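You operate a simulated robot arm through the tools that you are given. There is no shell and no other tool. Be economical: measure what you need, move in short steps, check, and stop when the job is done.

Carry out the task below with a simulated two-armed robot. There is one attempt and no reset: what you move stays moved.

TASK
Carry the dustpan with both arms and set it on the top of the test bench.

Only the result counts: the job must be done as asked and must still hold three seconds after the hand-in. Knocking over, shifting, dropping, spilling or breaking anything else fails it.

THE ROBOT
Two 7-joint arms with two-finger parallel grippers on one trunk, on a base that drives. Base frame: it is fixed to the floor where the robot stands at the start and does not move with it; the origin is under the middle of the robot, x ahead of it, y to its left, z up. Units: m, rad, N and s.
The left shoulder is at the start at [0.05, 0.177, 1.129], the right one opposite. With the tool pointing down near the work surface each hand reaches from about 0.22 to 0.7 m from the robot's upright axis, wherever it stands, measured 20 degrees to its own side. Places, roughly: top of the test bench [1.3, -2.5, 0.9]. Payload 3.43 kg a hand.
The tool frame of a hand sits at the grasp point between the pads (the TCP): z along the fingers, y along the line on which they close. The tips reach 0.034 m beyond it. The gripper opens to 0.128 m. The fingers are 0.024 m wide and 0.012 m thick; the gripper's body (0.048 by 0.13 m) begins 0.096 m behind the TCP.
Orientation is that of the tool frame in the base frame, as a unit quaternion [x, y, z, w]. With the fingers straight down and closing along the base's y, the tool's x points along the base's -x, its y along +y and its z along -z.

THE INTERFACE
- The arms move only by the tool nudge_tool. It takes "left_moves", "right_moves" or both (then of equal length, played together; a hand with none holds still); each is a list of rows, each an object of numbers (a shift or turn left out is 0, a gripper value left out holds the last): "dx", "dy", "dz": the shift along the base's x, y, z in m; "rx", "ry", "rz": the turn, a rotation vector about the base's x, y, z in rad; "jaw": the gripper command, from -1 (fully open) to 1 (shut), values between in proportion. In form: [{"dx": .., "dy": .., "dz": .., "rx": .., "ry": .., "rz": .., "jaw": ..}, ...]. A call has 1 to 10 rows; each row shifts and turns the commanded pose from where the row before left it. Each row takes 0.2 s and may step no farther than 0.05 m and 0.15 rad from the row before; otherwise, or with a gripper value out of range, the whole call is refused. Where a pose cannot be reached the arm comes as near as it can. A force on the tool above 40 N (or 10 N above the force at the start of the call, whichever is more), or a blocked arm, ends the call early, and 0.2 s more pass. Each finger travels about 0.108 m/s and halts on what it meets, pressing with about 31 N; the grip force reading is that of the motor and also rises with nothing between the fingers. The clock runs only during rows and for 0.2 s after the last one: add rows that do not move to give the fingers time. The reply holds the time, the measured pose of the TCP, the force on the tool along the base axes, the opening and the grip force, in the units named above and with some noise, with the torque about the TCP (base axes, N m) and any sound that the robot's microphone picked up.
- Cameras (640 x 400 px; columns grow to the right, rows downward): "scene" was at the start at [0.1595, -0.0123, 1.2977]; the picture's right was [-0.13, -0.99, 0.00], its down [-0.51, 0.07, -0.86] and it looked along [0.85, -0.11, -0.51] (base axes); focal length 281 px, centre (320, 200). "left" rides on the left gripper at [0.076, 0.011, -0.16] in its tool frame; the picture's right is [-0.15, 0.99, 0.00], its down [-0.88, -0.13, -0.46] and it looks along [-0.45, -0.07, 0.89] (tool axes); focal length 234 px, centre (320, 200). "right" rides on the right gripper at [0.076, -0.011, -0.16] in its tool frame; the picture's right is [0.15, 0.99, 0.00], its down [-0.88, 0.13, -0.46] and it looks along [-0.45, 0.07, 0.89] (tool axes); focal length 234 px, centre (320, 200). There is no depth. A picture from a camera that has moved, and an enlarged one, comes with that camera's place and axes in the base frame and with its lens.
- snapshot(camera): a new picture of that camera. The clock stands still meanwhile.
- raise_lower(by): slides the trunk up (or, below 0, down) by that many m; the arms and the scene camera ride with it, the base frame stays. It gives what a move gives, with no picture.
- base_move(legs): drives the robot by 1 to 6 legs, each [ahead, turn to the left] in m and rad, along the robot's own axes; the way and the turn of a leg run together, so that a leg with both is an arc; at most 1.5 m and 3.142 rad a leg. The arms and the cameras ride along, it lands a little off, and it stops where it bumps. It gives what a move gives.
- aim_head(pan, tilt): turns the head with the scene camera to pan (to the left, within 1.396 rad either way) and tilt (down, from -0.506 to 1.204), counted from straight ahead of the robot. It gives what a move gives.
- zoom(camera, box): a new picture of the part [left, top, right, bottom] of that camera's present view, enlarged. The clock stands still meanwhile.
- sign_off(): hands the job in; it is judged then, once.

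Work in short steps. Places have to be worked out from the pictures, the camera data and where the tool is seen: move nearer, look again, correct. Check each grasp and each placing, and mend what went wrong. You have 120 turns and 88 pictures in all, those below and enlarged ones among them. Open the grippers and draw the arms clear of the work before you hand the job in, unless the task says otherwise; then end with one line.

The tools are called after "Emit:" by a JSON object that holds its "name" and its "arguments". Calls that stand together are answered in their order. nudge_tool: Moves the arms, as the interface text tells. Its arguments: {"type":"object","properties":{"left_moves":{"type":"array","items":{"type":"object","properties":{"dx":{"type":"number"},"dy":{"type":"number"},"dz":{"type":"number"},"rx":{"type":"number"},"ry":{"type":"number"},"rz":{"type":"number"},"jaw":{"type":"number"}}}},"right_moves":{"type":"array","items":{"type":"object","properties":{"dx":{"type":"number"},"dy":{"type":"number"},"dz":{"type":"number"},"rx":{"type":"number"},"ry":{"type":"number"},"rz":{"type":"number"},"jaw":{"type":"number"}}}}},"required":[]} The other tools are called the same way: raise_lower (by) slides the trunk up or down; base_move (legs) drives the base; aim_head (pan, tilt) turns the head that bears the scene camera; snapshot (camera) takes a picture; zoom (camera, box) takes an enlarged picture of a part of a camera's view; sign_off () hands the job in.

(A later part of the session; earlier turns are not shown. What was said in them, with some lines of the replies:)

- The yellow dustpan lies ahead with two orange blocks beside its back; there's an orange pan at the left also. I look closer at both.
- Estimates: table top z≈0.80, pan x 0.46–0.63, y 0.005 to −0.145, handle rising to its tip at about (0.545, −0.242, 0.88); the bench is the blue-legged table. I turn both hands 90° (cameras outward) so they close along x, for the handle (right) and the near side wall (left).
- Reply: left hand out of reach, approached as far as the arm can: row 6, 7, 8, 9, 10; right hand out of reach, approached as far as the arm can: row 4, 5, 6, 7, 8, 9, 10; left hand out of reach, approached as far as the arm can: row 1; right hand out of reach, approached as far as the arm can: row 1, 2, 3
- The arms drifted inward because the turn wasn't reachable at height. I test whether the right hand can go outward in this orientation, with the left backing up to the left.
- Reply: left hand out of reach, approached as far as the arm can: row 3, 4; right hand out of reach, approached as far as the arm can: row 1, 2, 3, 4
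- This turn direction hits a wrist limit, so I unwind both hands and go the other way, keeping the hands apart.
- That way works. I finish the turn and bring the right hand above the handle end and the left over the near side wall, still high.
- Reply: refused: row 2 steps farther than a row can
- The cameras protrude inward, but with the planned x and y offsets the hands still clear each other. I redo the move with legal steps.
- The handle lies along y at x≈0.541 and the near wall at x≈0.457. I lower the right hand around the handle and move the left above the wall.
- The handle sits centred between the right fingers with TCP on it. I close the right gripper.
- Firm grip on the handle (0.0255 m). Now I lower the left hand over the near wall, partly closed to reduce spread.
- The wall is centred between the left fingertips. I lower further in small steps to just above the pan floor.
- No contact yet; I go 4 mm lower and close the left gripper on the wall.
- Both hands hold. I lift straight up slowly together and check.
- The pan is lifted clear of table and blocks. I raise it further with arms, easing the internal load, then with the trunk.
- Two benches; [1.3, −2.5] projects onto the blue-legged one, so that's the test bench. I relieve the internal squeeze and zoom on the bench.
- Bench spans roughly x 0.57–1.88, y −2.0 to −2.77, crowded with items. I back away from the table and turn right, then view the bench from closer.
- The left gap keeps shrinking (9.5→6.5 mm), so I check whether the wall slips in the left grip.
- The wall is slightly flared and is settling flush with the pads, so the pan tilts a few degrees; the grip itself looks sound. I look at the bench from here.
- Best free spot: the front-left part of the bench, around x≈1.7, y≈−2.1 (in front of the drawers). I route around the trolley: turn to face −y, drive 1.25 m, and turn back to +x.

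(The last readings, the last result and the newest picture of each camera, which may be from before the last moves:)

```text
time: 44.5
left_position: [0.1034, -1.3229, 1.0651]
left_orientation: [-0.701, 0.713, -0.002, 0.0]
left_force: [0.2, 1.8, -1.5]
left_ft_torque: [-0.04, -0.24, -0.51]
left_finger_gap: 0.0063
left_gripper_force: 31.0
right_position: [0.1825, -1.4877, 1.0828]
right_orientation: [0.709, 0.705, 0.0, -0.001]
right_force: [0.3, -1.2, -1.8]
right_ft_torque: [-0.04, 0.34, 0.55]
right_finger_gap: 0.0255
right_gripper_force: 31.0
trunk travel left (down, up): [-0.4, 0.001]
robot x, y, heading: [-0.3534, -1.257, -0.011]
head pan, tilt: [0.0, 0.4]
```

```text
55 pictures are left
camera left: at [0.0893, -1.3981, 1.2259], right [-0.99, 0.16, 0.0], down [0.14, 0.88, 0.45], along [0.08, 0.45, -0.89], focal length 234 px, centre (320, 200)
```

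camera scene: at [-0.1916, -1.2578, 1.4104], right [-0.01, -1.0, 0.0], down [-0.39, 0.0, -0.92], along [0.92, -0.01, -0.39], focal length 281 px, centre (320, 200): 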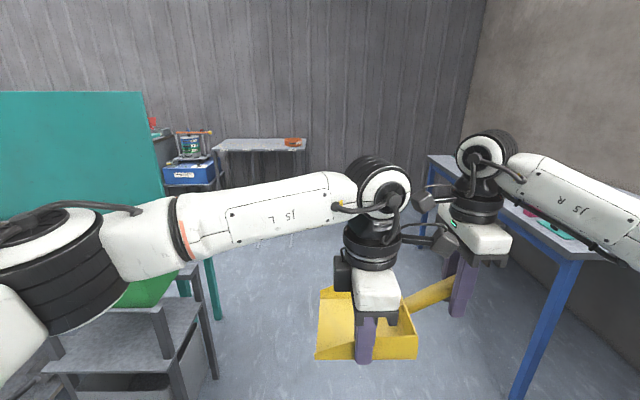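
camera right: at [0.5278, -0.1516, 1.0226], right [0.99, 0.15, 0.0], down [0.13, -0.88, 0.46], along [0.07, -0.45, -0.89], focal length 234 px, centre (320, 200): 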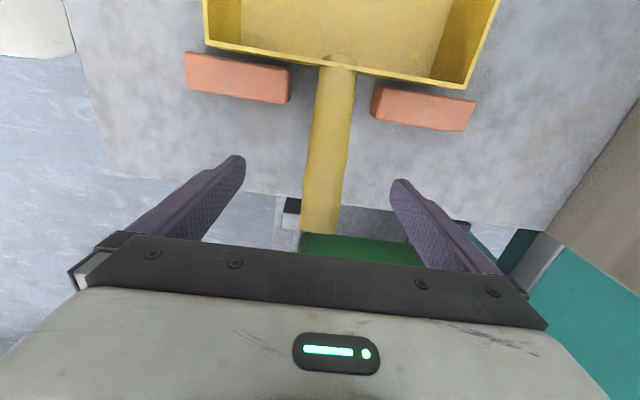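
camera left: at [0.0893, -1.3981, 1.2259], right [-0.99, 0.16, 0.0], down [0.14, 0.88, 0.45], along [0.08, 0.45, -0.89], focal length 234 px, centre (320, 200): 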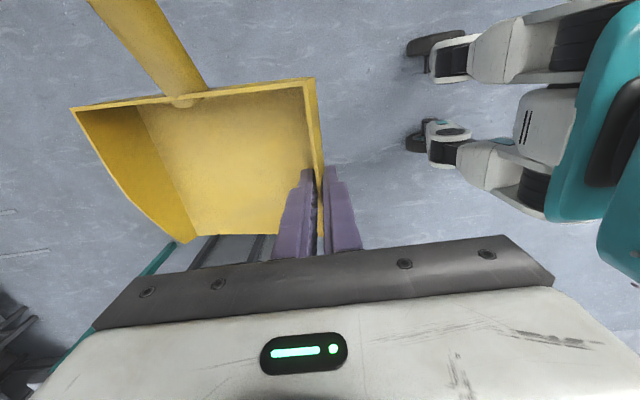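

Grip is stable and the lane ahead is open. I drive east to x≈1.75.

Emit:
{"name": "base_move", "arguments": {"legs": [[1.0, 0.01]]}}

Emit:
{"name": "base_move", "arguments": {"legs": [[1.1, 0]]}}

Emit:
{"name": "aim_head", "arguments": {"pan": -1.2, "tilt": 0.6}}

Emit:
{"name": "snapshot", "arguments": {"camera": "scene"}}

```text
time: 49.6
left_position: [1.1041, -1.3279, 1.0651]
left_orientation: [-0.704, 0.71, -0.001, 0.0]
left_force: [0.7, 1.1, -2.9]
left_ft_torque: [0.0, -0.18, -0.46]
left_finger_gap: 0.0063
left_gripper_force: 31.1
right_position: [1.1848, -1.4931, 1.0835]
right_orientation: [0.707, 0.707, 0.0, 0.0]
right_force: [0.6, -1.1, -0.4]
right_ft_torque: [-0.02, 0.31, 0.55]
right_finger_gap: 0.0257
right_gripper_force: 30.6
trunk travel left (down, up): [-0.4, 0.001]
robot x, y, heading: [0.6512, -1.2633, -0.001]
head pan, tilt: [0.0, 0.4]
```

```text
time: 55.3
left_position: [2.2003, -1.3319, 1.0643]
left_orientation: [-0.704, 0.71, -0.001, 0.001]
left_force: [1.2, 0.8, -2.5]
left_ft_torque: [-0.02, -0.18, -0.48]
left_finger_gap: 0.006
left_gripper_force: 31.1
right_position: [2.2818, -1.4959, 1.0831]
right_orientation: [0.706, 0.708, 0.0, -0.002]
right_force: [-0.2, -0.2, 0.0]
right_ft_torque: [-0.01, 0.36, 0.54]
right_finger_gap: 0.0255
right_gripper_force: 30.9
trunk travel left (down, up): [-0.4, 0.001]
robot x, y, heading: [1.744, -1.2697, -0.002]
head pan, tilt: [0.0, 0.4]
```

```text
time: 56.7
left_position: [2.2005, -1.3322, 1.0659]
left_orientation: [-0.704, 0.71, -0.002, 0.0]
left_force: [1.2, 1.4, -0.5]
left_ft_torque: [0.01, -0.18, -0.47]
left_finger_gap: 0.0064
left_gripper_force: 30.7
right_position: [2.28, -1.4975, 1.0827]
right_orientation: [0.706, 0.708, 0.0, -0.001]
right_force: [-0.9, -0.1, -1.2]
right_ft_torque: [-0.05, 0.34, 0.62]
right_finger_gap: 0.0255
right_gripper_force: 31.1
trunk travel left (down, up): [-0.4, 0.001]
robot x, y, heading: [1.7422, -1.2675, 0.001]
head pan, tilt: [-1.201, 0.6]
```

```text
54 pictures are left
camera scene: at [1.8444, -1.352, 1.3922], right [-0.93, -0.36, 0.0], down [-0.2, 0.53, -0.83], along [0.3, -0.77, -0.56], focal length 281 px, centre (320, 200)
```

scene: 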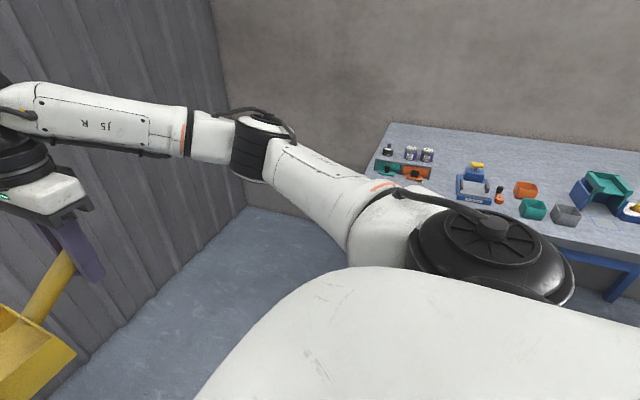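

The drawers sit at x≈1.79–1.99, y≈−2.28, with free bench before them. I turn to face the bench and look.

Emit:
{"name": "base_move", "arguments": {"legs": [[0, -1.571]]}}

Emit:
{"name": "aim_head", "arguments": {"pan": 0.0, "tilt": 0.5}}

Emit:
{"name": "snapshot", "arguments": {"camera": "scene"}}

Emit:
{"name": "snapshot", "arguments": {"camera": "right"}}

```text
time: 60.9
left_position: [1.6785, -1.7256, 1.0655]
left_orientation: [0.003, 1.0, -0.001, -0.001]
left_force: [0.3, -0.6, -2.3]
left_ft_torque: [-0.18, 0.04, -0.44]
left_finger_gap: 0.0063
left_gripper_force: 30.5
right_position: [1.5155, -1.8075, 1.0839]
right_orientation: [1.0, 0.003, 0.0, -0.001]
right_force: [-0.7, -0.1, -0.8]
right_ft_torque: [0.3, -0.03, 0.51]
right_finger_gap: 0.0255
right_gripper_force: 31.4
trunk travel left (down, up): [-0.4, 0.001]
robot x, y, heading: [1.7416, -1.2669, -1.575]
head pan, tilt: [-1.201, 0.6]
```

```text
time: 62.3
left_position: [1.6795, -1.7258, 1.0668]
left_orientation: [0.003, 1.0, -0.002, -0.001]
left_force: [0.8, -0.6, -2.0]
left_ft_torque: [-0.21, -0.03, -0.46]
left_finger_gap: 0.0062
left_gripper_force: 31.5
right_position: [1.5161, -1.8074, 1.0833]
right_orientation: [1.0, 0.002, 0.0, 0.0]
right_force: [-0.8, 0.5, -0.2]
right_ft_torque: [0.35, 0.03, 0.63]
right_finger_gap: 0.0256
right_gripper_force: 30.9
trunk travel left (down, up): [-0.4, 0.001]
robot x, y, heading: [1.7421, -1.266, -1.573]
head pan, tilt: [0.0, 0.499]
```

```text
53 pictures are left
camera scene: at [1.7419, -1.4305, 1.4013], right [-1.0, 0.0, 0.0], down [0.0, 0.48, -0.88], along [0.0, -0.88, -0.48], focal length 281 px, centre (320, 200)
```

scene: 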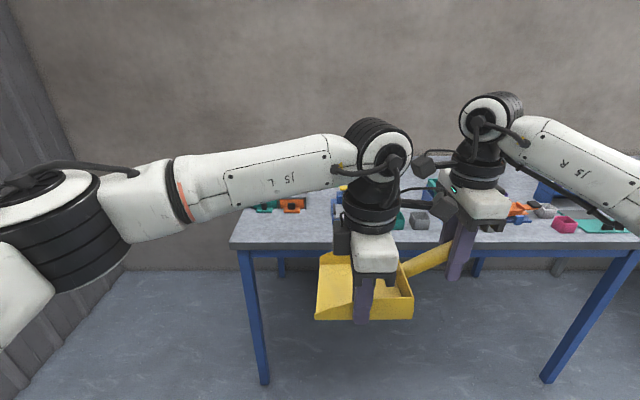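

```text
52 pictures are left
camera right: at [1.5901, -1.7968, 1.2426], right [0.15, -0.99, 0.0], down [-0.88, -0.14, 0.46], along [-0.45, -0.07, -0.89], focal length 234 px, centre (320, 200)
```

right: 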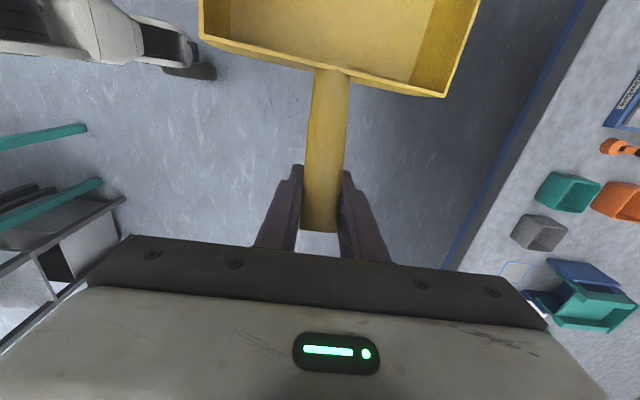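

Front edge at y≈−2.09, left end x≈2.0; items sit near the front leaving a big free area behind them. I move 0.2 m closer to map the items.

Emit:
{"name": "base_move", "arguments": {"legs": [[0.2, 0]]}}

Emit:
{"name": "aim_head", "arguments": {"pan": 0.35, "tilt": 0.55}}

Emit:
{"name": "snapshot", "arguments": {"camera": "scene"}}

Emit:
{"name": "aim_head", "arguments": {"pan": -0.3, "tilt": 0.55}}

Emit:
{"name": "snapshot", "arguments": {"camera": "scene"}}

Emit:
{"name": "snapshot", "arguments": {"camera": "left"}}

Emit:
{"name": "snapshot", "arguments": {"camera": "right"}}

```text
time: 63.9
left_position: [1.6793, -1.925, 1.0647]
left_orientation: [0.005, 1.0, 0.0, -0.001]
left_force: [-0.1, -0.6, -1.8]
left_ft_torque: [-0.12, 0.01, -0.44]
left_finger_gap: 0.0061
left_gripper_force: 30.5
right_position: [1.5155, -2.007, 1.0833]
right_orientation: [1.0, 0.003, 0.0, 0.0]
right_force: [-0.5, 1.1, -0.5]
right_ft_torque: [0.39, 0.0, 0.53]
right_finger_gap: 0.0255
right_gripper_force: 31.4
trunk travel left (down, up): [-0.4, 0.001]
robot x, y, heading: [1.7388, -1.469, -1.573]
head pan, tilt: [0.0, 0.499]
```

```text
time: 64.7
left_position: [1.679, -1.9239, 1.0654]
left_orientation: [0.004, 1.0, -0.001, -0.001]
left_force: [0.5, -0.9, -1.4]
left_ft_torque: [-0.22, -0.01, -0.52]
left_finger_gap: 0.006
left_gripper_force: 30.8
right_position: [1.5159, -2.0056, 1.083]
right_orientation: [1.0, 0.003, -0.001, -0.001]
right_force: [-1.5, -0.9, -0.8]
right_ft_torque: [0.37, 0.06, 0.57]
right_finger_gap: 0.0257
right_gripper_force: 31.2
trunk travel left (down, up): [-0.4, 0.001]
robot x, y, heading: [1.7413, -1.4684, -1.569]
head pan, tilt: [0.351, 0.55]
```

```text
51 pictures are left
camera scene: at [1.7724, -1.6222, 1.3967], right [-0.94, -0.34, 0.0], down [-0.18, 0.49, -0.85], along [0.29, -0.8, -0.52], focal length 281 px, centre (320, 200)
```

scene: 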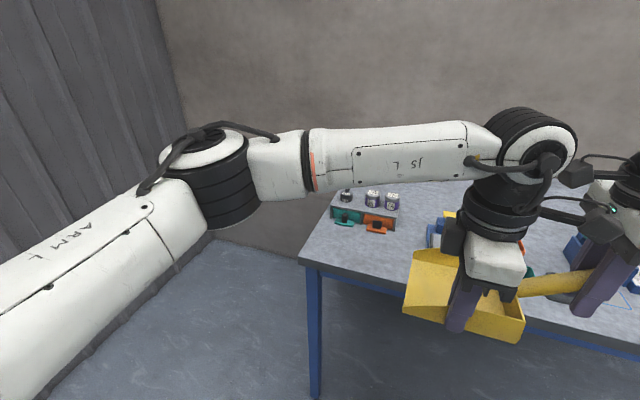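

```text
time: 65.7
left_position: [1.6778, -1.9243, 1.0651]
left_orientation: [0.005, 1.0, -0.001, -0.001]
left_force: [0.7, 0.1, -2.5]
left_ft_torque: [-0.21, 0.0, -0.47]
left_finger_gap: 0.0063
left_gripper_force: 30.6
right_position: [1.5161, -2.0054, 1.0832]
right_orientation: [1.0, 0.003, 0.001, -0.001]
right_force: [-0.4, -0.1, -0.1]
right_ft_torque: [0.37, 0.05, 0.59]
right_finger_gap: 0.0259
right_gripper_force: 30.9
trunk travel left (down, up): [-0.4, 0.001]
robot x, y, heading: [1.744, -1.4686, -1.571]
head pan, tilt: [-0.3, 0.55]
```

```text
50 pictures are left
camera scene: at [1.7151, -1.6235, 1.3967], right [-0.95, 0.3, 0.0], down [0.16, 0.5, -0.85], along [-0.25, -0.81, -0.52], focal length 281 px, centre (320, 200)
```

scene: 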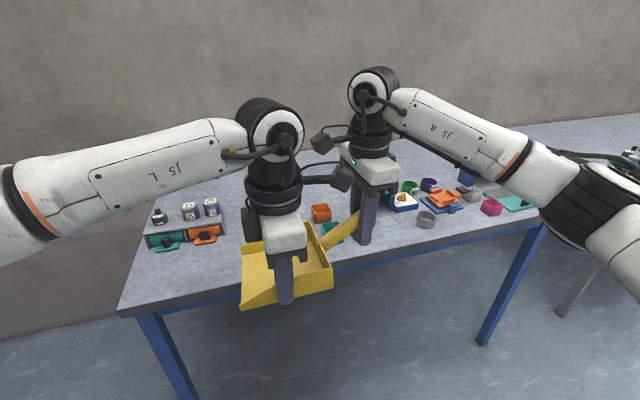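

```text
49 pictures are left
camera left: at [1.6022, -1.9126, 1.226], right [0.15, 0.99, 0.0], down [0.88, -0.14, 0.45], along [0.45, -0.07, -0.89], focal length 234 px, centre (320, 200)
```

left: 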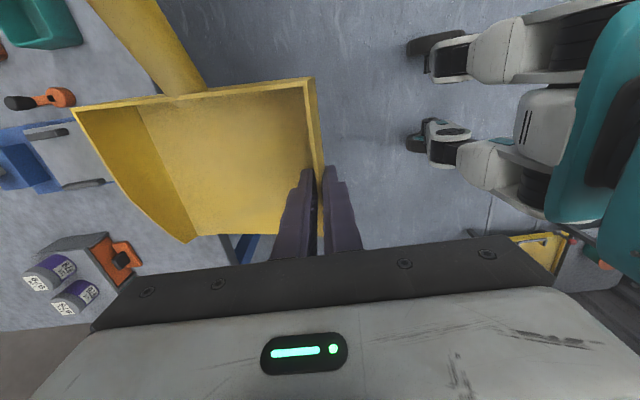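

```text
48 pictures are left
camera right: at [1.5897, -1.995, 1.2427], right [0.15, -0.99, 0.0], down [-0.88, -0.14, 0.46], along [-0.45, -0.07, -0.89], focal length 234 px, centre (320, 200)
```

right: 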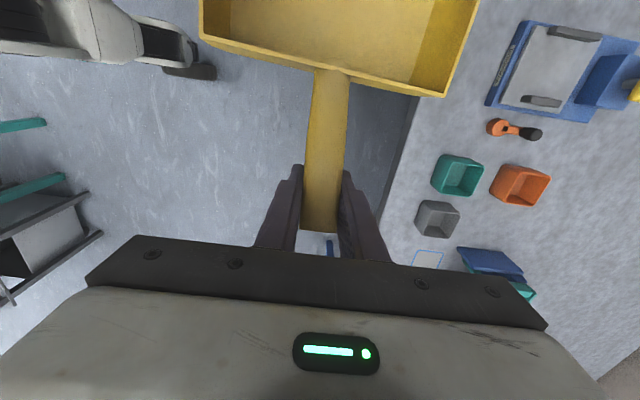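

There is free bench behind the weigher and cubes (x≈1.5–1.75, y −2.42 to −2.8), and the base front only reaches ~0.1 m ahead, so I can stand close. I lift 6 cm more and extend the arms 7 cm forward.

Emit:
{"name": "nudge_tool", "arguments": {"left_moves": [{"dz": 0.02}, {"dz": 0.02}, {"dz": 0.02}, {"dy": -0.02}, {"dy": -0.02}, {"dy": -0.02}, {"dy": -0.01}, {}], "right_moves": [{"dz": 0.02}, {"dz": 0.02}, {"dz": 0.02}, {"dy": -0.02}, {"dy": -0.02}, {"dy": -0.02}, {"dy": -0.01}, {}]}}

Emit:
{"name": "snapshot", "arguments": {"camera": "scene"}}

```text
time: 67.5
left_position: [1.6778, -1.9949, 1.1249]
left_orientation: [0.005, 1.0, -0.001, 0.0]
left_force: [0.7, -1.5, 1.6]
left_ft_torque: [-0.31, 0.37, -0.26]
left_finger_gap: 0.0063
left_gripper_force: 31.4
right_position: [1.5152, -2.0762, 1.1426]
right_orientation: [1.0, 0.003, 0.0, -0.001]
right_force: [0.4, 0.9, -3.5]
right_ft_torque: [0.31, 0.04, 0.65]
right_finger_gap: 0.0258
right_gripper_force: 30.6
trunk travel left (down, up): [-0.4, 0.001]
robot x, y, heading: [1.7457, -1.4667, -1.571]
head pan, tilt: [-0.3, 0.55]
```

```text
47 pictures are left
camera scene: at [1.7151, -1.6235, 1.3967], right [-0.95, 0.3, 0.0], down [0.16, 0.5, -0.85], along [-0.25, -0.81, -0.52], focal length 281 px, centre (320, 200)
```

scene: 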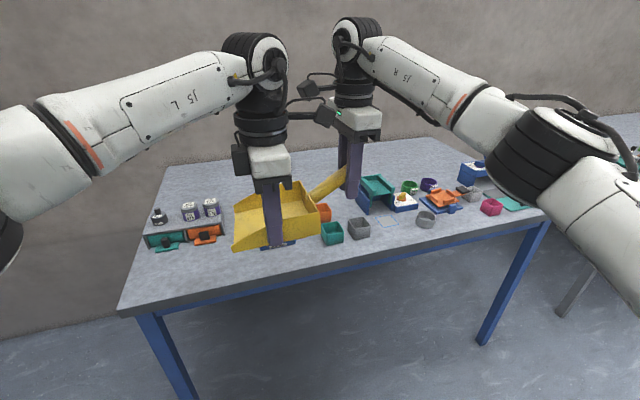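

Clear view: the rear half of the bench is empty. I drive ahead 0.2 m and check clearance.

Emit:
{"name": "base_move", "arguments": {"legs": [[0.22, 0]]}}

Emit:
{"name": "snapshot", "arguments": {"camera": "left"}}

Emit:
{"name": "snapshot", "arguments": {"camera": "scene"}}

Emit:
{"name": "snapshot", "arguments": {"camera": "right"}}

```text
time: 69.2
left_position: [1.6749, -2.213, 1.1252]
left_orientation: [0.007, 1.0, -0.001, -0.001]
left_force: [-1.3, -2.0, 0.0]
left_ft_torque: [-0.22, 0.14, -0.39]
left_finger_gap: 0.006
left_gripper_force: 30.8
right_position: [1.5118, -2.2933, 1.1433]
right_orientation: [1.0, 0.002, -0.001, -0.001]
right_force: [1.7, 1.2, -1.6]
right_ft_torque: [0.34, 0.03, 0.52]
right_finger_gap: 0.0256
right_gripper_force: 31.3
trunk travel left (down, up): [-0.4, 0.001]
robot x, y, heading: [1.7421, -1.6844, -1.578]
head pan, tilt: [-0.3, 0.55]
```

```text
46 pictures are left
camera left: at [1.5994, -2.2005, 1.2855], right [0.16, 0.99, 0.0], down [0.88, -0.14, 0.45], along [0.45, -0.07, -0.89], focal length 234 px, centre (320, 200)
```

left: 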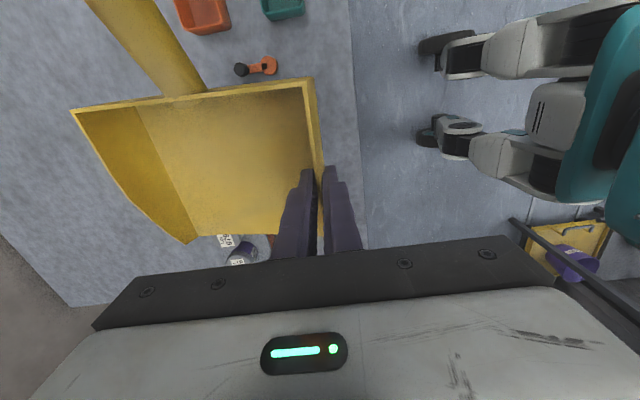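

```text
45 pictures are left
camera scene: at [1.7138, -1.8423, 1.3966], right [-0.95, 0.3, 0.0], down [0.16, 0.5, -0.85], along [-0.26, -0.81, -0.52], focal length 281 px, centre (320, 200)
```

scene: 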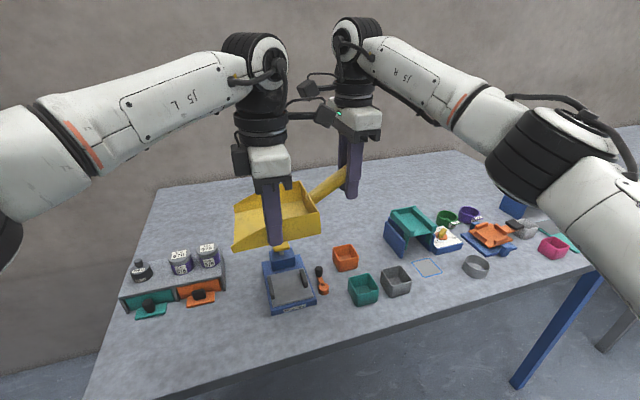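

```text
44 pictures are left
camera right: at [1.5869, -2.2837, 1.3026], right [0.15, -0.99, 0.0], down [-0.88, -0.13, 0.46], along [-0.45, -0.07, -0.89], focal length 234 px, centre (320, 200)
```

right: 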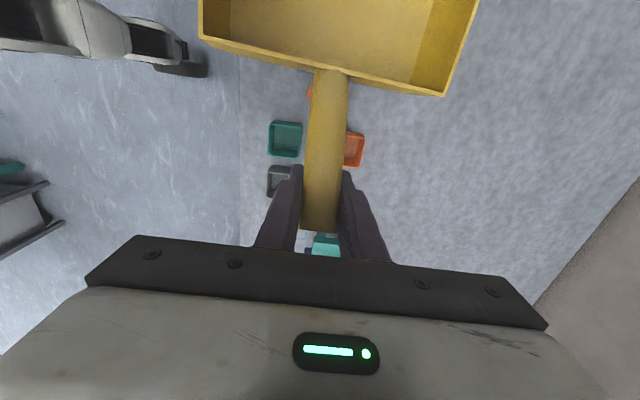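

The spot behind the weigher and orange cube is clear. I drive 0.23 m further so the pan is beyond them.

Emit:
{"name": "base_move", "arguments": {"legs": [[0.23, 0.007]]}}

Emit:
{"name": "nudge_tool", "arguments": {"left_moves": [{"dy": -0.015}, {"dy": -0.015}, {}], "right_moves": [{"dy": -0.015}, {"dy": -0.015}, {}]}}

Emit:
{"name": "aim_head", "arguments": {"pan": -0.1, "tilt": 0.7}}

Emit:
{"name": "snapshot", "arguments": {"camera": "scene"}}

Emit:
{"name": "snapshot", "arguments": {"camera": "left"}}

```text
time: 70.9
left_position: [1.6791, -2.4429, 1.1251]
left_orientation: [0.002, 1.0, 0.0, -0.001]
left_force: [1.5, -1.6, -2.0]
left_ft_torque: [-0.22, 0.08, -0.36]
left_finger_gap: 0.006
left_gripper_force: 31.4
right_position: [1.5161, -2.5254, 1.1432]
right_orientation: [1.0, 0.004, 0.0, 0.0]
right_force: [-0.7, 1.1, -1.4]
right_ft_torque: [0.38, 0.07, 0.57]
right_finger_gap: 0.0258
right_gripper_force: 30.7
trunk travel left (down, up): [-0.4, 0.001]
robot x, y, heading: [1.7412, -1.9168, -1.571]
head pan, tilt: [-0.3, 0.55]
```

```text
time: 71.7
left_position: [1.6791, -2.4712, 1.1248]
left_orientation: [0.002, 1.0, -0.001, 0.0]
left_force: [4.6, 1.1, -2.4]
left_ft_torque: [-0.19, 0.1, -0.43]
left_finger_gap: 0.0063
left_gripper_force: 31.1
right_position: [1.5165, -2.5544, 1.1438]
right_orientation: [1.0, 0.005, -0.001, 0.001]
right_force: [-4.1, -0.7, 0.9]
right_ft_torque: [0.42, -0.14, 0.56]
right_finger_gap: 0.0252
right_gripper_force: 30.5
trunk travel left (down, up): [-0.4, 0.001]
robot x, y, heading: [1.7444, -1.9167, -1.568]
head pan, tilt: [-0.3, 0.55]
```

```text
time: 72.5
left_position: [1.6796, -2.4706, 1.1247]
left_orientation: [0.002, 1.0, -0.001, -0.001]
left_force: [6.6, 2.6, -2.8]
left_ft_torque: [-0.19, -0.17, -0.36]
left_finger_gap: 0.0062
left_gripper_force: 30.7
right_position: [1.5155, -2.5532, 1.143]
right_orientation: [1.0, 0.005, -0.001, -0.001]
right_force: [-6.9, -1.5, 1.9]
right_ft_torque: [0.35, 0.05, 0.58]
right_finger_gap: 0.0255
right_gripper_force: 31.2
trunk travel left (down, up): [-0.4, 0.001]
robot x, y, heading: [1.7405, -1.912, -1.567]
head pan, tilt: [-0.099, 0.7]
```

```text
43 pictures are left
camera scene: at [1.7327, -2.0689, 1.3836], right [-1.0, 0.1, 0.0], down [0.06, 0.64, -0.77], along [-0.07, -0.76, -0.64], focal length 281 px, centre (320, 200)
```

scene: 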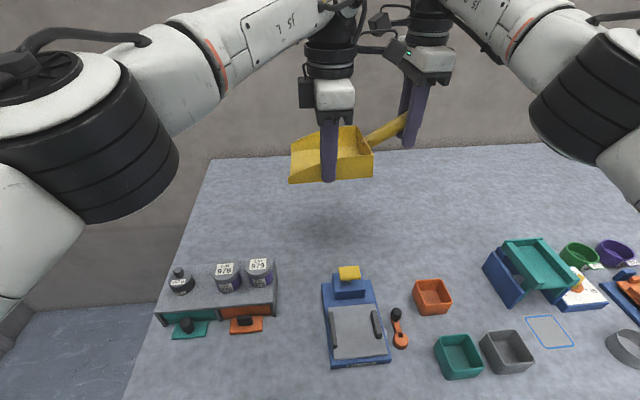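

```text
42 pictures are left
camera left: at [1.6026, -2.4594, 1.286], right [0.15, 0.99, 0.0], down [0.88, -0.13, 0.46], along [0.45, -0.07, -0.89], focal length 234 px, centre (320, 200)
```

left: 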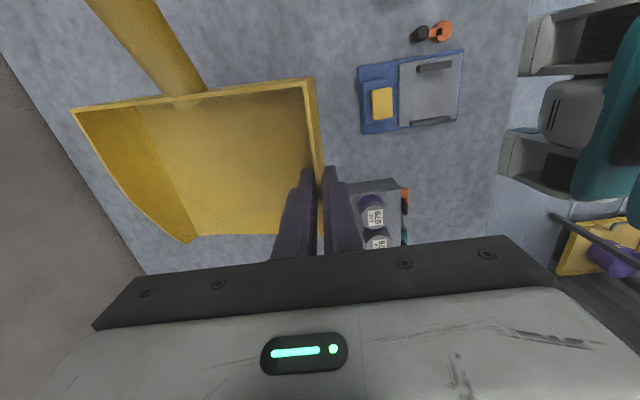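

The pan hovers above clear bench surface. I lower it 12 cm with both arms together and check level.

Emit:
{"name": "nudge_tool", "arguments": {"left_moves": [{"dz": -0.02}, {"dz": -0.02}, {"dz": -0.02}, {"dz": -0.02}, {"dz": -0.02}, {"dz": -0.02}, {}], "right_moves": [{"dz": -0.02}, {"dz": -0.02}, {"dz": -0.02}, {"dz": -0.02}, {"dz": -0.02}, {"dz": -0.02}, {}]}}

Emit:
{"name": "snapshot", "arguments": {"camera": "scene"}}

Emit:
{"name": "snapshot", "arguments": {"camera": "right"}}

```text
time: 74.1
left_position: [1.6796, -2.4715, 1.0055]
left_orientation: [0.002, 1.0, -0.001, -0.001]
left_force: [8.7, 3.7, -6.9]
left_ft_torque: [0.01, -0.32, -0.34]
left_finger_gap: 0.0062
left_gripper_force: 31.1
right_position: [1.5172, -2.5545, 1.0221]
right_orientation: [1.0, 0.005, -0.001, 0.0]
right_force: [-9.0, -3.6, 4.1]
right_ft_torque: [0.43, -0.19, 0.4]
right_finger_gap: 0.0258
right_gripper_force: 31.0
trunk travel left (down, up): [-0.4, 0.001]
robot x, y, heading: [1.7407, -1.9123, -1.567]
head pan, tilt: [-0.099, 0.7]
```

```text
41 pictures are left
camera scene: at [1.7328, -2.0687, 1.3836], right [-1.0, 0.1, 0.0], down [0.06, 0.64, -0.77], along [-0.07, -0.76, -0.64], focal length 281 px, centre (320, 200)
```

scene: 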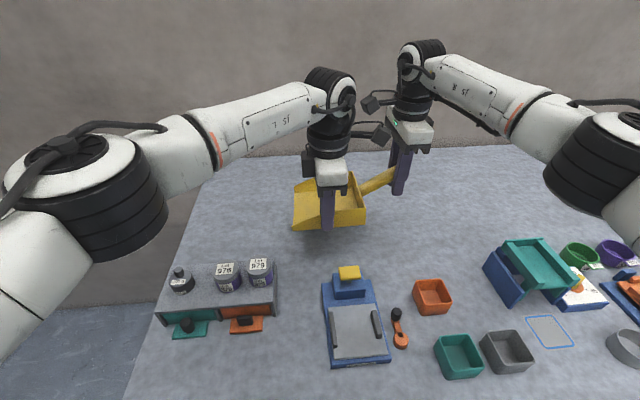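

```text
40 pictures are left
camera right: at [1.5916, -2.5426, 1.1826], right [0.16, -0.99, 0.0], down [-0.88, -0.14, 0.46], along [-0.45, -0.07, -0.89], focal length 234 px, centre (320, 200)
```

right: 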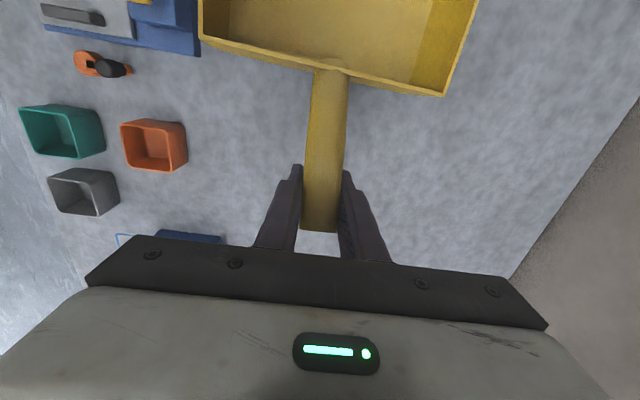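

Tilt is small (~4°, far side lower). I ease the squeeze and lower another 4 cm.

Emit:
{"name": "nudge_tool", "arguments": {"left_moves": [{"dx": 0.002, "dz": -0.01}, {"dz": -0.01}, {"dz": -0.01}, {"dz": -0.01}, {}], "right_moves": [{"dz": -0.01}, {"dz": -0.01}, {"dz": -0.01}, {"dz": -0.01}, {}]}}

Emit:
{"name": "zoom", "arguments": {"camera": "scene", "box": [240, 120, 460, 270]}}

```text
time: 75.3
left_position: [1.6814, -2.4709, 0.9653]
left_orientation: [0.002, 1.0, -0.002, -0.002]
left_force: [-1.0, -0.1, -0.8]
left_ft_torque: [-0.07, 0.04, -0.47]
left_finger_gap: 0.0058
left_gripper_force: 31.2
right_position: [1.5174, -2.5524, 0.9831]
right_orientation: [1.0, 0.005, 0.001, -0.002]
right_force: [0.5, -0.3, 0.4]
right_ft_torque: [0.2, 0.0, 0.42]
right_finger_gap: 0.0256
right_gripper_force: 30.9
trunk travel left (down, up): [-0.4, 0.001]
robot x, y, heading: [1.7401, -1.915, -1.569]
head pan, tilt: [-0.099, 0.7]
```

```text
2.67 times, centred on (350, 195) of scene
camera zoom: at [1.7328, -2.0689, 1.3836], right [-1.0, 0.1, 0.0], down [0.06, 0.64, -0.76], along [-0.07, -0.76, -0.64], focal length 749 px, centre (240, 213)
```

zoom: 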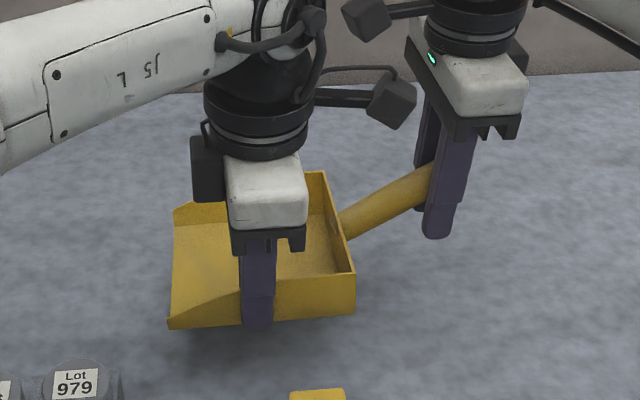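

No contact yet. I lower in 4 mm steps watching forces.

Emit:
{"name": "nudge_tool", "arguments": {"left_moves": [{"dz": -0.004}, {"dz": -0.004}, {"dz": -0.003}, {}], "right_moves": [{"dz": -0.004}, {"dz": -0.004}, {"dz": -0.003}, {}]}}

Emit:
{"name": "nudge_tool", "arguments": {"left_moves": [{"dz": -0.003}, {"dz": -0.003}, {}], "right_moves": [{"dz": -0.003}, {"dz": -0.003}, {}]}}

```text
time: 76.3
left_position: [1.6802, -2.4719, 0.9542]
left_orientation: [0.003, 1.0, -0.001, -0.002]
left_force: [-5.3, -4.1, -1.0]
left_ft_torque: [-0.2, 0.03, -0.45]
left_finger_gap: 0.0061
left_gripper_force: 30.7
right_position: [1.5168, -2.553, 0.972]
right_orientation: [1.0, 0.006, 0.0, 0.0]
right_force: [6.4, 4.3, -1.9]
right_ft_torque: [0.36, 0.04, 0.64]
right_finger_gap: 0.0255
right_gripper_force: 30.4
trunk travel left (down, up): [-0.4, 0.001]
robot x, y, heading: [1.7401, -1.9162, -1.571]
head pan, tilt: [-0.099, 0.7]
```

```text
time: 77.1
left_position: [1.6801, -2.4709, 0.948]
left_orientation: [0.002, 1.0, 0.0, -0.001]
left_force: [-9.5, -4.8, -1.1]
left_ft_torque: [-0.18, -0.09, -0.43]
left_finger_gap: 0.006
left_gripper_force: 30.7
right_position: [1.5169, -2.5533, 0.9653]
right_orientation: [1.0, 0.004, 0.0, -0.001]
right_force: [8.7, 5.2, -1.0]
right_ft_torque: [0.29, 0.07, 0.58]
right_finger_gap: 0.0254
right_gripper_force: 31.0
trunk travel left (down, up): [-0.4, 0.001]
robot x, y, heading: [1.7448, -1.9111, -1.571]
head pan, tilt: [-0.099, 0.7]
```

Still hanging free (about −2 N in total). I continue down with a small lateral relief.

Emit:
{"name": "nudge_tool", "arguments": {"left_moves": [{"dz": -0.003, "dx": -0.001, "dy": -0.001}, {"dz": -0.003}, {}], "right_moves": [{"dz": -0.003}, {"dz": -0.003}, {}]}}

Emit:
{"name": "snapshot", "arguments": {"camera": "left"}}

Emit:
{"name": "zoom", "arguments": {"camera": "scene", "box": [240, 120, 460, 270]}}

```text
time: 77.9
left_position: [1.6797, -2.4724, 0.9428]
left_orientation: [0.003, 1.0, -0.002, -0.001]
left_force: [-6.4, -2.4, 1.2]
left_ft_torque: [-0.32, 0.4, -0.52]
left_finger_gap: 0.0062
left_gripper_force: 30.9
right_position: [1.517, -2.5534, 0.9617]
right_orientation: [1.0, 0.005, -0.001, -0.001]
right_force: [6.2, 1.6, -3.9]
right_ft_torque: [0.2, 0.1, 0.4]
right_finger_gap: 0.0256
right_gripper_force: 31.0
trunk travel left (down, up): [-0.4, 0.001]
robot x, y, heading: [1.74, -1.9131, -1.566]
head pan, tilt: [-0.099, 0.7]
```

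```text
38 pictures are left
camera left: at [1.6035, -2.46, 1.103], right [0.15, 0.99, 0.0], down [0.88, -0.13, 0.45], along [0.45, -0.07, -0.89], focal length 234 px, centre (320, 200)
```

left: 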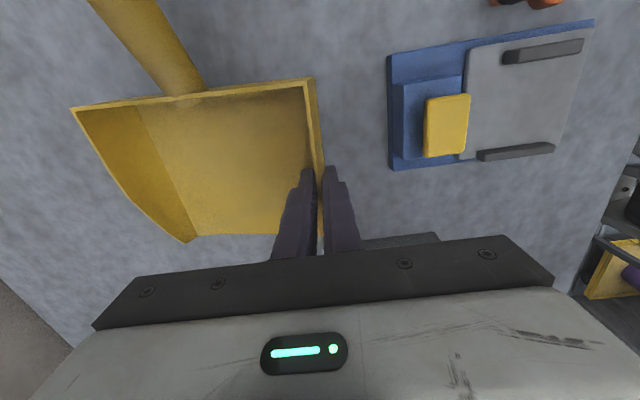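

```text
2.67 times, centred on (350, 195) of scene
camera zoom: at [1.7328, -2.069, 1.3836], right [-1.0, 0.1, 0.0], down [0.06, 0.64, -0.76], along [-0.07, -0.76, -0.64], focal length 749 px, centre (240, 213)
```

zoom: 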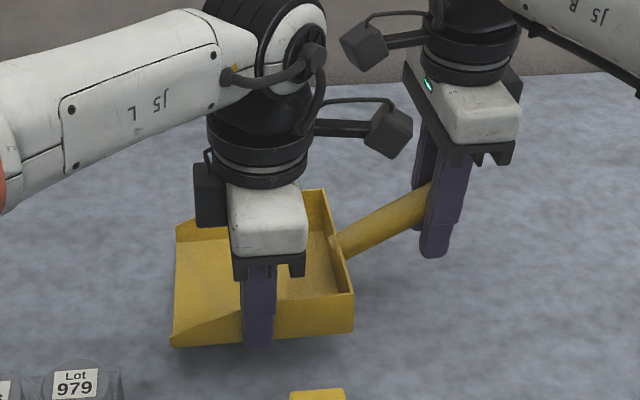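

Still hovering slightly per the shadow; I keep lowering.

Emit:
{"name": "nudge_tool", "arguments": {"left_moves": [{"dz": -0.003}, {"dz": -0.003}, {}], "right_moves": [{"dz": -0.003}, {"dz": -0.003}, {}]}}

Emit:
{"name": "nudge_tool", "arguments": {"left_moves": [{"dz": -0.003}, {"dz": -0.003}, {}], "right_moves": [{"dz": -0.003}, {"dz": -0.003}, {}]}}

```text
time: 78.7
left_position: [1.6814, -2.4727, 0.9363]
left_orientation: [0.002, 1.0, 0.0, 0.0]
left_force: [-6.6, -2.6, 2.5]
left_ft_torque: [-0.35, 0.33, -0.57]
left_finger_gap: 0.0062
left_gripper_force: 31.2
right_position: [1.5165, -2.5522, 0.9552]
right_orientation: [1.0, 0.005, 0.0, -0.001]
right_force: [6.6, 2.0, -4.6]
right_ft_torque: [0.24, 0.14, 0.44]
right_finger_gap: 0.0254
right_gripper_force: 31.0
trunk travel left (down, up): [-0.4, 0.001]
robot x, y, heading: [1.7379, -1.9141, -1.565]
head pan, tilt: [-0.099, 0.7]
```

```text
time: 79.5
left_position: [1.6805, -2.4732, 0.9302]
left_orientation: [0.003, 1.0, -0.001, -0.001]
left_force: [-7.6, -3.0, 2.0]
left_ft_torque: [-0.32, 0.35, -0.58]
left_finger_gap: 0.0063
left_gripper_force: 30.7
right_position: [1.5157, -2.5532, 0.9486]
right_orientation: [1.0, 0.004, 0.001, 0.0]
right_force: [7.6, 3.3, -3.9]
right_ft_torque: [0.18, 0.14, 0.53]
right_finger_gap: 0.0253
right_gripper_force: 31.0
trunk travel left (down, up): [-0.4, 0.001]
robot x, y, heading: [1.7441, -1.9146, -1.565]
head pan, tilt: [-0.099, 0.7]
```

Emit:
{"name": "nudge_tool", "arguments": {"left_moves": [{"dz": -0.003}, {"dz": -0.003}, {}], "right_moves": [{"dz": -0.003}, {"dz": -0.003}, {}]}}

Emit:
{"name": "zoom", "arguments": {"camera": "scene", "box": [260, 170, 410, 270]}}

```text
time: 80.3
left_position: [1.6808, -2.4729, 0.9254]
left_orientation: [0.002, 1.0, -0.003, -0.001]
left_force: [-9.2, -5.4, 5.7]
left_ft_torque: [-1.05, -0.82, -0.46]
left_finger_gap: 0.0063
left_gripper_force: 31.5
right_position: [1.5151, -2.5527, 0.9438]
right_orientation: [1.0, 0.004, 0.0, 0.0]
right_force: [5.1, 6.0, 3.0]
right_ft_torque: [-0.1, -0.36, 0.39]
right_finger_gap: 0.0252
right_gripper_force: 30.7
trunk travel left (down, up): [-0.4, 0.001]
robot x, y, heading: [1.7373, -1.9149, -1.564]
head pan, tilt: [-0.099, 0.7]
```

```text
4.00 times, centred on (335, 220) of scene
camera zoom: at [1.7324, -2.0676, 1.3838], right [-1.0, 0.1, 0.0], down [0.06, 0.64, -0.77], along [-0.07, -0.76, -0.64], focal length 1123 px, centre (260, 120)
```

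zoom: 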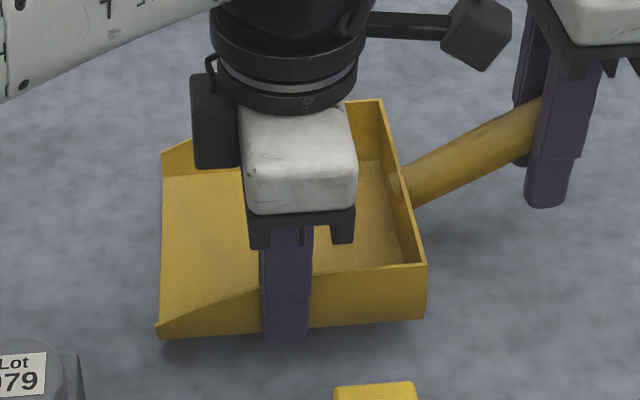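

Contact (+9 N upward): the far side touches, the near side is still ~1 cm up. I lower the left 6 mm and the right 3 mm to lay it flat.

Emit:
{"name": "nudge_tool", "arguments": {"left_moves": [{"dz": -0.002, "dx": -0.001}, {"dz": -0.002}, {"dz": -0.002}, {}], "right_moves": [{"dz": -0.001}, {"dz": -0.001}, {"dz": -0.001}, {}]}}

Emit:
{"name": "zoom", "arguments": {"camera": "scene", "box": [260, 170, 410, 270]}}

```text
time: 81.3
left_position: [1.6788, -2.4729, 0.9197]
left_orientation: [0.002, 1.0, -0.002, -0.001]
left_force: [-5.6, -3.8, 10.0]
left_ft_torque: [-0.99, -0.28, -0.24]
left_finger_gap: 0.0075
left_gripper_force: 30.6
right_position: [1.5166, -2.5526, 0.94]
right_orientation: [1.0, 0.005, -0.001, -0.001]
right_force: [1.9, 5.1, -3.2]
right_ft_torque: [-0.36, 0.22, 0.45]
right_finger_gap: 0.0253
right_gripper_force: 31.0
trunk travel left (down, up): [-0.4, 0.001]
robot x, y, heading: [1.7408, -1.914, -1.573]
head pan, tilt: [-0.099, 0.7]
```

```text
4.00 times, centred on (335, 220) of scene
camera zoom: at [1.7324, -2.0677, 1.3837], right [-1.0, 0.1, 0.0], down [0.06, 0.64, -0.77], along [-0.07, -0.76, -0.64], focal length 1123 px, centre (260, 120)
```

zoom: 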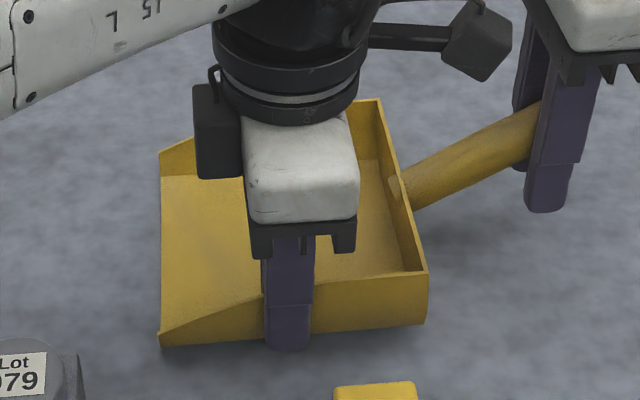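

It is levelling as intended (left gap opening back toward its original). A bit more.

Emit:
{"name": "nudge_tool", "arguments": {"left_moves": [{"dz": -0.002}, {"dz": -0.002}, {"dz": -0.001}, {}], "right_moves": [{"dz": -0.001}, {"dz": -0.001}, {}, {}]}}

Emit:
{"name": "zoom", "arguments": {"camera": "scene", "box": [260, 170, 410, 270]}}

```text
time: 82.3
left_position: [1.6795, -2.4727, 0.9156]
left_orientation: [0.003, 1.0, -0.002, -0.002]
left_force: [-5.1, -3.7, 12.6]
left_ft_torque: [-0.91, 0.41, -0.02]
left_finger_gap: 0.0083
left_gripper_force: 30.6
right_position: [1.5159, -2.5528, 0.937]
right_orientation: [1.0, 0.005, 0.0, -0.001]
right_force: [3.3, 4.5, -7.0]
right_ft_torque: [-0.4, 0.26, 0.24]
right_finger_gap: 0.0251
right_gripper_force: 31.6
trunk travel left (down, up): [-0.4, 0.001]
robot x, y, heading: [1.7392, -1.9104, -1.57]
head pan, tilt: [-0.099, 0.7]
```

```text
4.00 times, centred on (335, 220) of scene
camera zoom: at [1.7326, -2.068, 1.3837], right [-1.0, 0.1, 0.0], down [0.06, 0.64, -0.77], along [-0.07, -0.76, -0.64], focal length 1123 px, centre (260, 120)
```

zoom: 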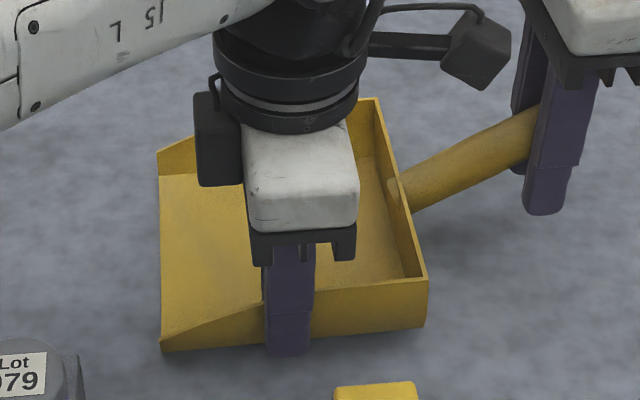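

Right is now pulled down slightly, so I lower right 3 mm and left 3 mm.

Emit:
{"name": "nudge_tool", "arguments": {"left_moves": [{"dz": -0.0015}, {"dz": -0.0015}, {}], "right_moves": [{"dz": -0.0015}, {"dz": -0.0015}, {}]}}

Emit:
{"name": "snapshot", "arguments": {"camera": "right"}}

Emit:
{"name": "zoom", "arguments": {"camera": "scene", "box": [260, 170, 410, 270]}}

```text
time: 83.1
left_position: [1.6794, -2.4722, 0.9115]
left_orientation: [0.002, 1.0, -0.003, -0.001]
left_force: [-8.9, -7.8, 9.4]
left_ft_torque: [-1.01, -0.64, 0.16]
left_finger_gap: 0.0089
left_gripper_force: 31.1
right_position: [1.5167, -2.5524, 0.9358]
right_orientation: [1.0, 0.005, 0.001, 0.0]
right_force: [5.5, 7.6, 0.5]
right_ft_torque: [-0.42, -0.2, 0.17]
right_finger_gap: 0.0254
right_gripper_force: 30.9
trunk travel left (down, up): [-0.4, 0.001]
robot x, y, heading: [1.7438, -1.9104, -1.565]
head pan, tilt: [-0.099, 0.7]
```

```text
33 pictures are left
camera right: at [1.5913, -2.5414, 1.0955], right [0.16, -0.99, 0.0], down [-0.88, -0.14, 0.45], along [-0.45, -0.07, -0.89], focal length 234 px, centre (320, 200)
```

right: 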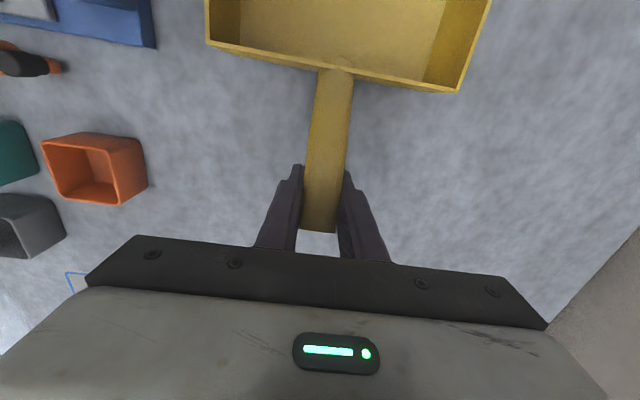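

```text
4.00 times, centred on (335, 220) of scene
camera zoom: at [1.7323, -2.0675, 1.3838], right [-1.0, 0.1, 0.0], down [0.06, 0.64, -0.77], along [-0.07, -0.76, -0.64], focal length 1123 px, centre (260, 120)
```

zoom: 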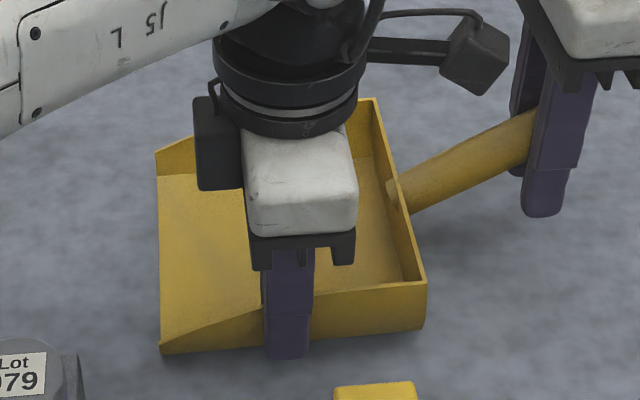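

Nearly flat (gap 8.9 mm, near the original). I lower the right 2 mm, then open both grippers partway.

Emit:
{"name": "nudge_tool", "arguments": {"left_moves": [{"dz": -0.001}, {}, {"jaw": 0.8}, {"jaw": 0.5}, {"jaw": 0.3}, {}], "right_moves": [{"dz": -0.002}, {}, {"jaw": 0.5}, {"jaw": 0.3}, {"jaw": 0.1}, {}]}}

Emit:
{"name": "snapshot", "arguments": {"camera": "left"}}

Emit:
{"name": "snapshot", "arguments": {"camera": "right"}}

Emit:
{"name": "zoom", "arguments": {"camera": "scene", "box": [260, 150, 440, 270]}}

```text
time: 84.5
left_position: [1.6795, -2.472, 0.9092]
left_orientation: [0.002, 1.0, 0.0, -0.001]
left_force: [1.1, -0.3, -0.3]
left_ft_torque: [0.02, -0.02, -0.02]
left_finger_gap: 0.0447
left_gripper_force: 0.1
right_position: [1.5161, -2.5539, 0.9327]
right_orientation: [1.0, 0.005, -0.001, 0.0]
right_force: [0.4, 0.9, -0.7]
right_ft_torque: [-0.02, -0.01, 0.02]
right_finger_gap: 0.0575
right_gripper_force: 0.0
trunk travel left (down, up): [-0.4, 0.001]
robot x, y, heading: [1.74, -1.9134, -1.572]
head pan, tilt: [-0.099, 0.7]
```

```text
31 pictures are left
camera left: at [1.6032, -2.4603, 1.0702], right [0.15, 0.99, 0.0], down [0.88, -0.13, 0.45], along [0.45, -0.07, -0.89], focal length 234 px, centre (320, 200)
```

left: 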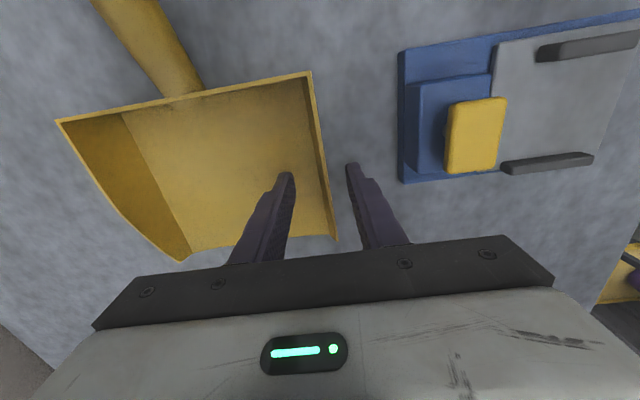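

```text
30 pictures are left
camera right: at [1.5911, -2.5423, 1.0922], right [0.16, -0.99, 0.0], down [-0.88, -0.14, 0.46], along [-0.45, -0.07, -0.89], focal length 234 px, centre (320, 200)
```

right: 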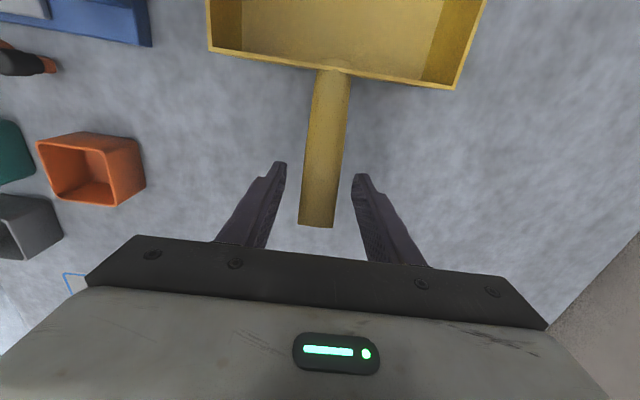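

```text
3.33 times, centred on (350, 210) of scene
camera zoom: at [1.7328, -2.0688, 1.3836], right [-1.0, 0.1, 0.0], down [0.06, 0.64, -0.76], along [-0.07, -0.76, -0.64], focal length 936 px, centre (220, 167)
```

zoom: 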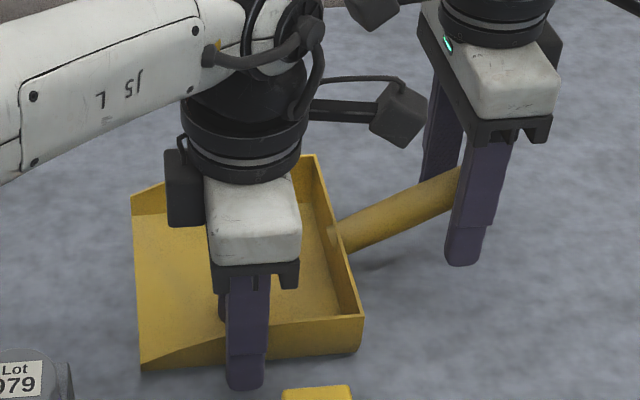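

The pan rests flat and both grips are free. I raise both hands straight up.

Emit:
{"name": "nudge_tool", "arguments": {"left_moves": [{"dz": 0.02}, {"dz": 0.03}, {"dz": 0.04}, {"dz": 0.04}, {"dz": 0.04}, {}], "right_moves": [{"dz": 0.02}, {"dz": 0.03}, {"dz": 0.04}, {"dz": 0.04}, {"dz": 0.04}, {}]}}

Emit:
{"name": "snapshot", "arguments": {"camera": "scene"}}

```text
time: 85.9
left_position: [1.6797, -2.4737, 1.0813]
left_orientation: [0.002, 1.0, -0.002, -0.001]
left_force: [0.9, 0.5, -0.2]
left_ft_torque: [-0.01, 0.02, 0.0]
left_finger_gap: 0.0448
left_gripper_force: 0.0
right_position: [1.5159, -2.5536, 1.103]
right_orientation: [1.0, 0.005, 0.0, -0.001]
right_force: [0.0, -0.1, -0.6]
right_ft_torque: [0.02, -0.01, 0.01]
right_finger_gap: 0.0574
right_gripper_force: 0.1
trunk travel left (down, up): [-0.4, 0.001]
robot x, y, heading: [1.7421, -1.9166, -1.572]
head pan, tilt: [-0.099, 0.7]
```

```text
28 pictures are left
camera scene: at [1.7326, -2.0693, 1.3835], right [-1.0, 0.1, 0.0], down [0.06, 0.64, -0.76], along [-0.07, -0.76, -0.64], focal length 281 px, centre (320, 200)
```

scene: 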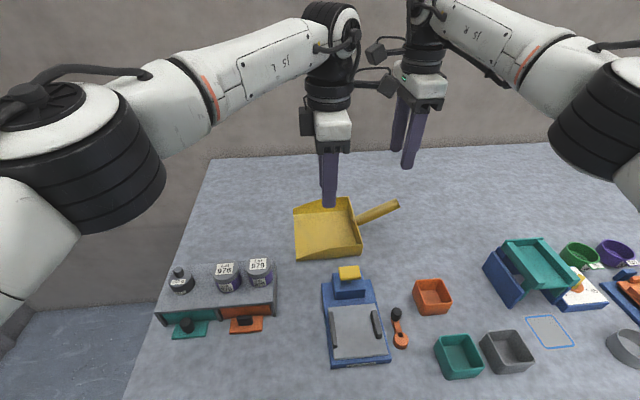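

The dustpan sits flat behind the items, nothing disturbed. I raise a bit more, open fully, and back off.

Emit:
{"name": "nudge_tool", "arguments": {"left_moves": [{"dz": 0.04, "jaw": -1}, {"jaw": -1}, {"jaw": -1}], "right_moves": [{"dz": 0.03, "jaw": -1}, {"jaw": -1}, {"jaw": -1}]}}

Emit:
{"name": "base_move", "arguments": {"legs": [[-0.5, 0]]}}

Emit:
{"name": "snapshot", "arguments": {"camera": "scene"}}

```text
time: 86.7
left_position: [1.6791, -2.4729, 1.1214]
left_orientation: [0.003, 1.0, -0.001, -0.002]
left_force: [-0.1, -0.3, -0.6]
left_ft_torque: [-0.01, -0.02, 0.02]
left_finger_gap: 0.1279
left_gripper_force: 0.2
right_position: [1.5153, -2.5532, 1.1335]
right_orientation: [1.0, 0.005, -0.001, 0.0]
right_force: [-0.1, 0.6, 0.6]
right_ft_torque: [-0.04, 0.01, 0.02]
right_finger_gap: 0.1281
right_gripper_force: 0.0
trunk travel left (down, up): [-0.4, 0.001]
robot x, y, heading: [1.741, -1.9117, -1.574]
head pan, tilt: [-0.099, 0.7]
```

```text
time: 89.6
left_position: [1.6779, -1.9704, 1.1206]
left_orientation: [0.002, 1.0, -0.001, -0.001]
left_force: [0.2, 0.1, 0.6]
left_ft_torque: [0.02, 0.02, 0.0]
left_finger_gap: 0.128
left_gripper_force: 0.0
right_position: [1.5144, -2.0512, 1.1334]
right_orientation: [1.0, 0.004, 0.0, 0.0]
right_force: [-0.3, 0.0, 0.3]
right_ft_torque: [-0.01, 0.0, 0.0]
right_finger_gap: 0.1281
right_gripper_force: 0.0
trunk travel left (down, up): [-0.4, 0.001]
robot x, y, heading: [1.7429, -1.4096, -1.572]
head pan, tilt: [-0.099, 0.7]
```

```text
27 pictures are left
camera scene: at [1.7318, -1.5667, 1.3837], right [-1.0, 0.1, 0.0], down [0.06, 0.64, -0.77], along [-0.08, -0.76, -0.64], focal length 281 px, centre (320, 200)
```

scene: 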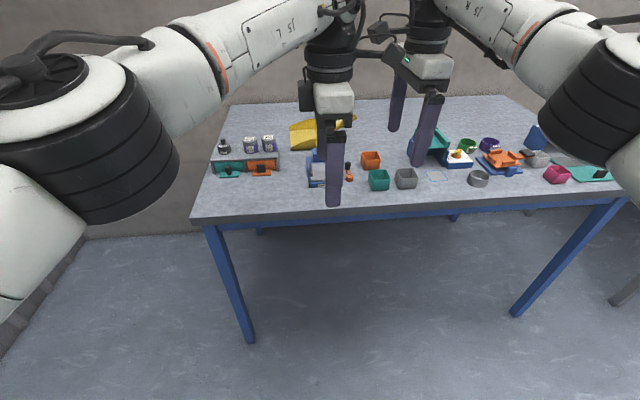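

The dustpan rests on the bench, the hands are open and clear, and everything else is undisturbed. I hand in.

Emit:
{"name": "sign_off", "arguments": {}}

```text
The job is handed in.
```

I carried the yellow dustpan with both arms and set it flat on top of the test bench, behind the items there; I saw nothing else moved, and both grippers are open and clear.
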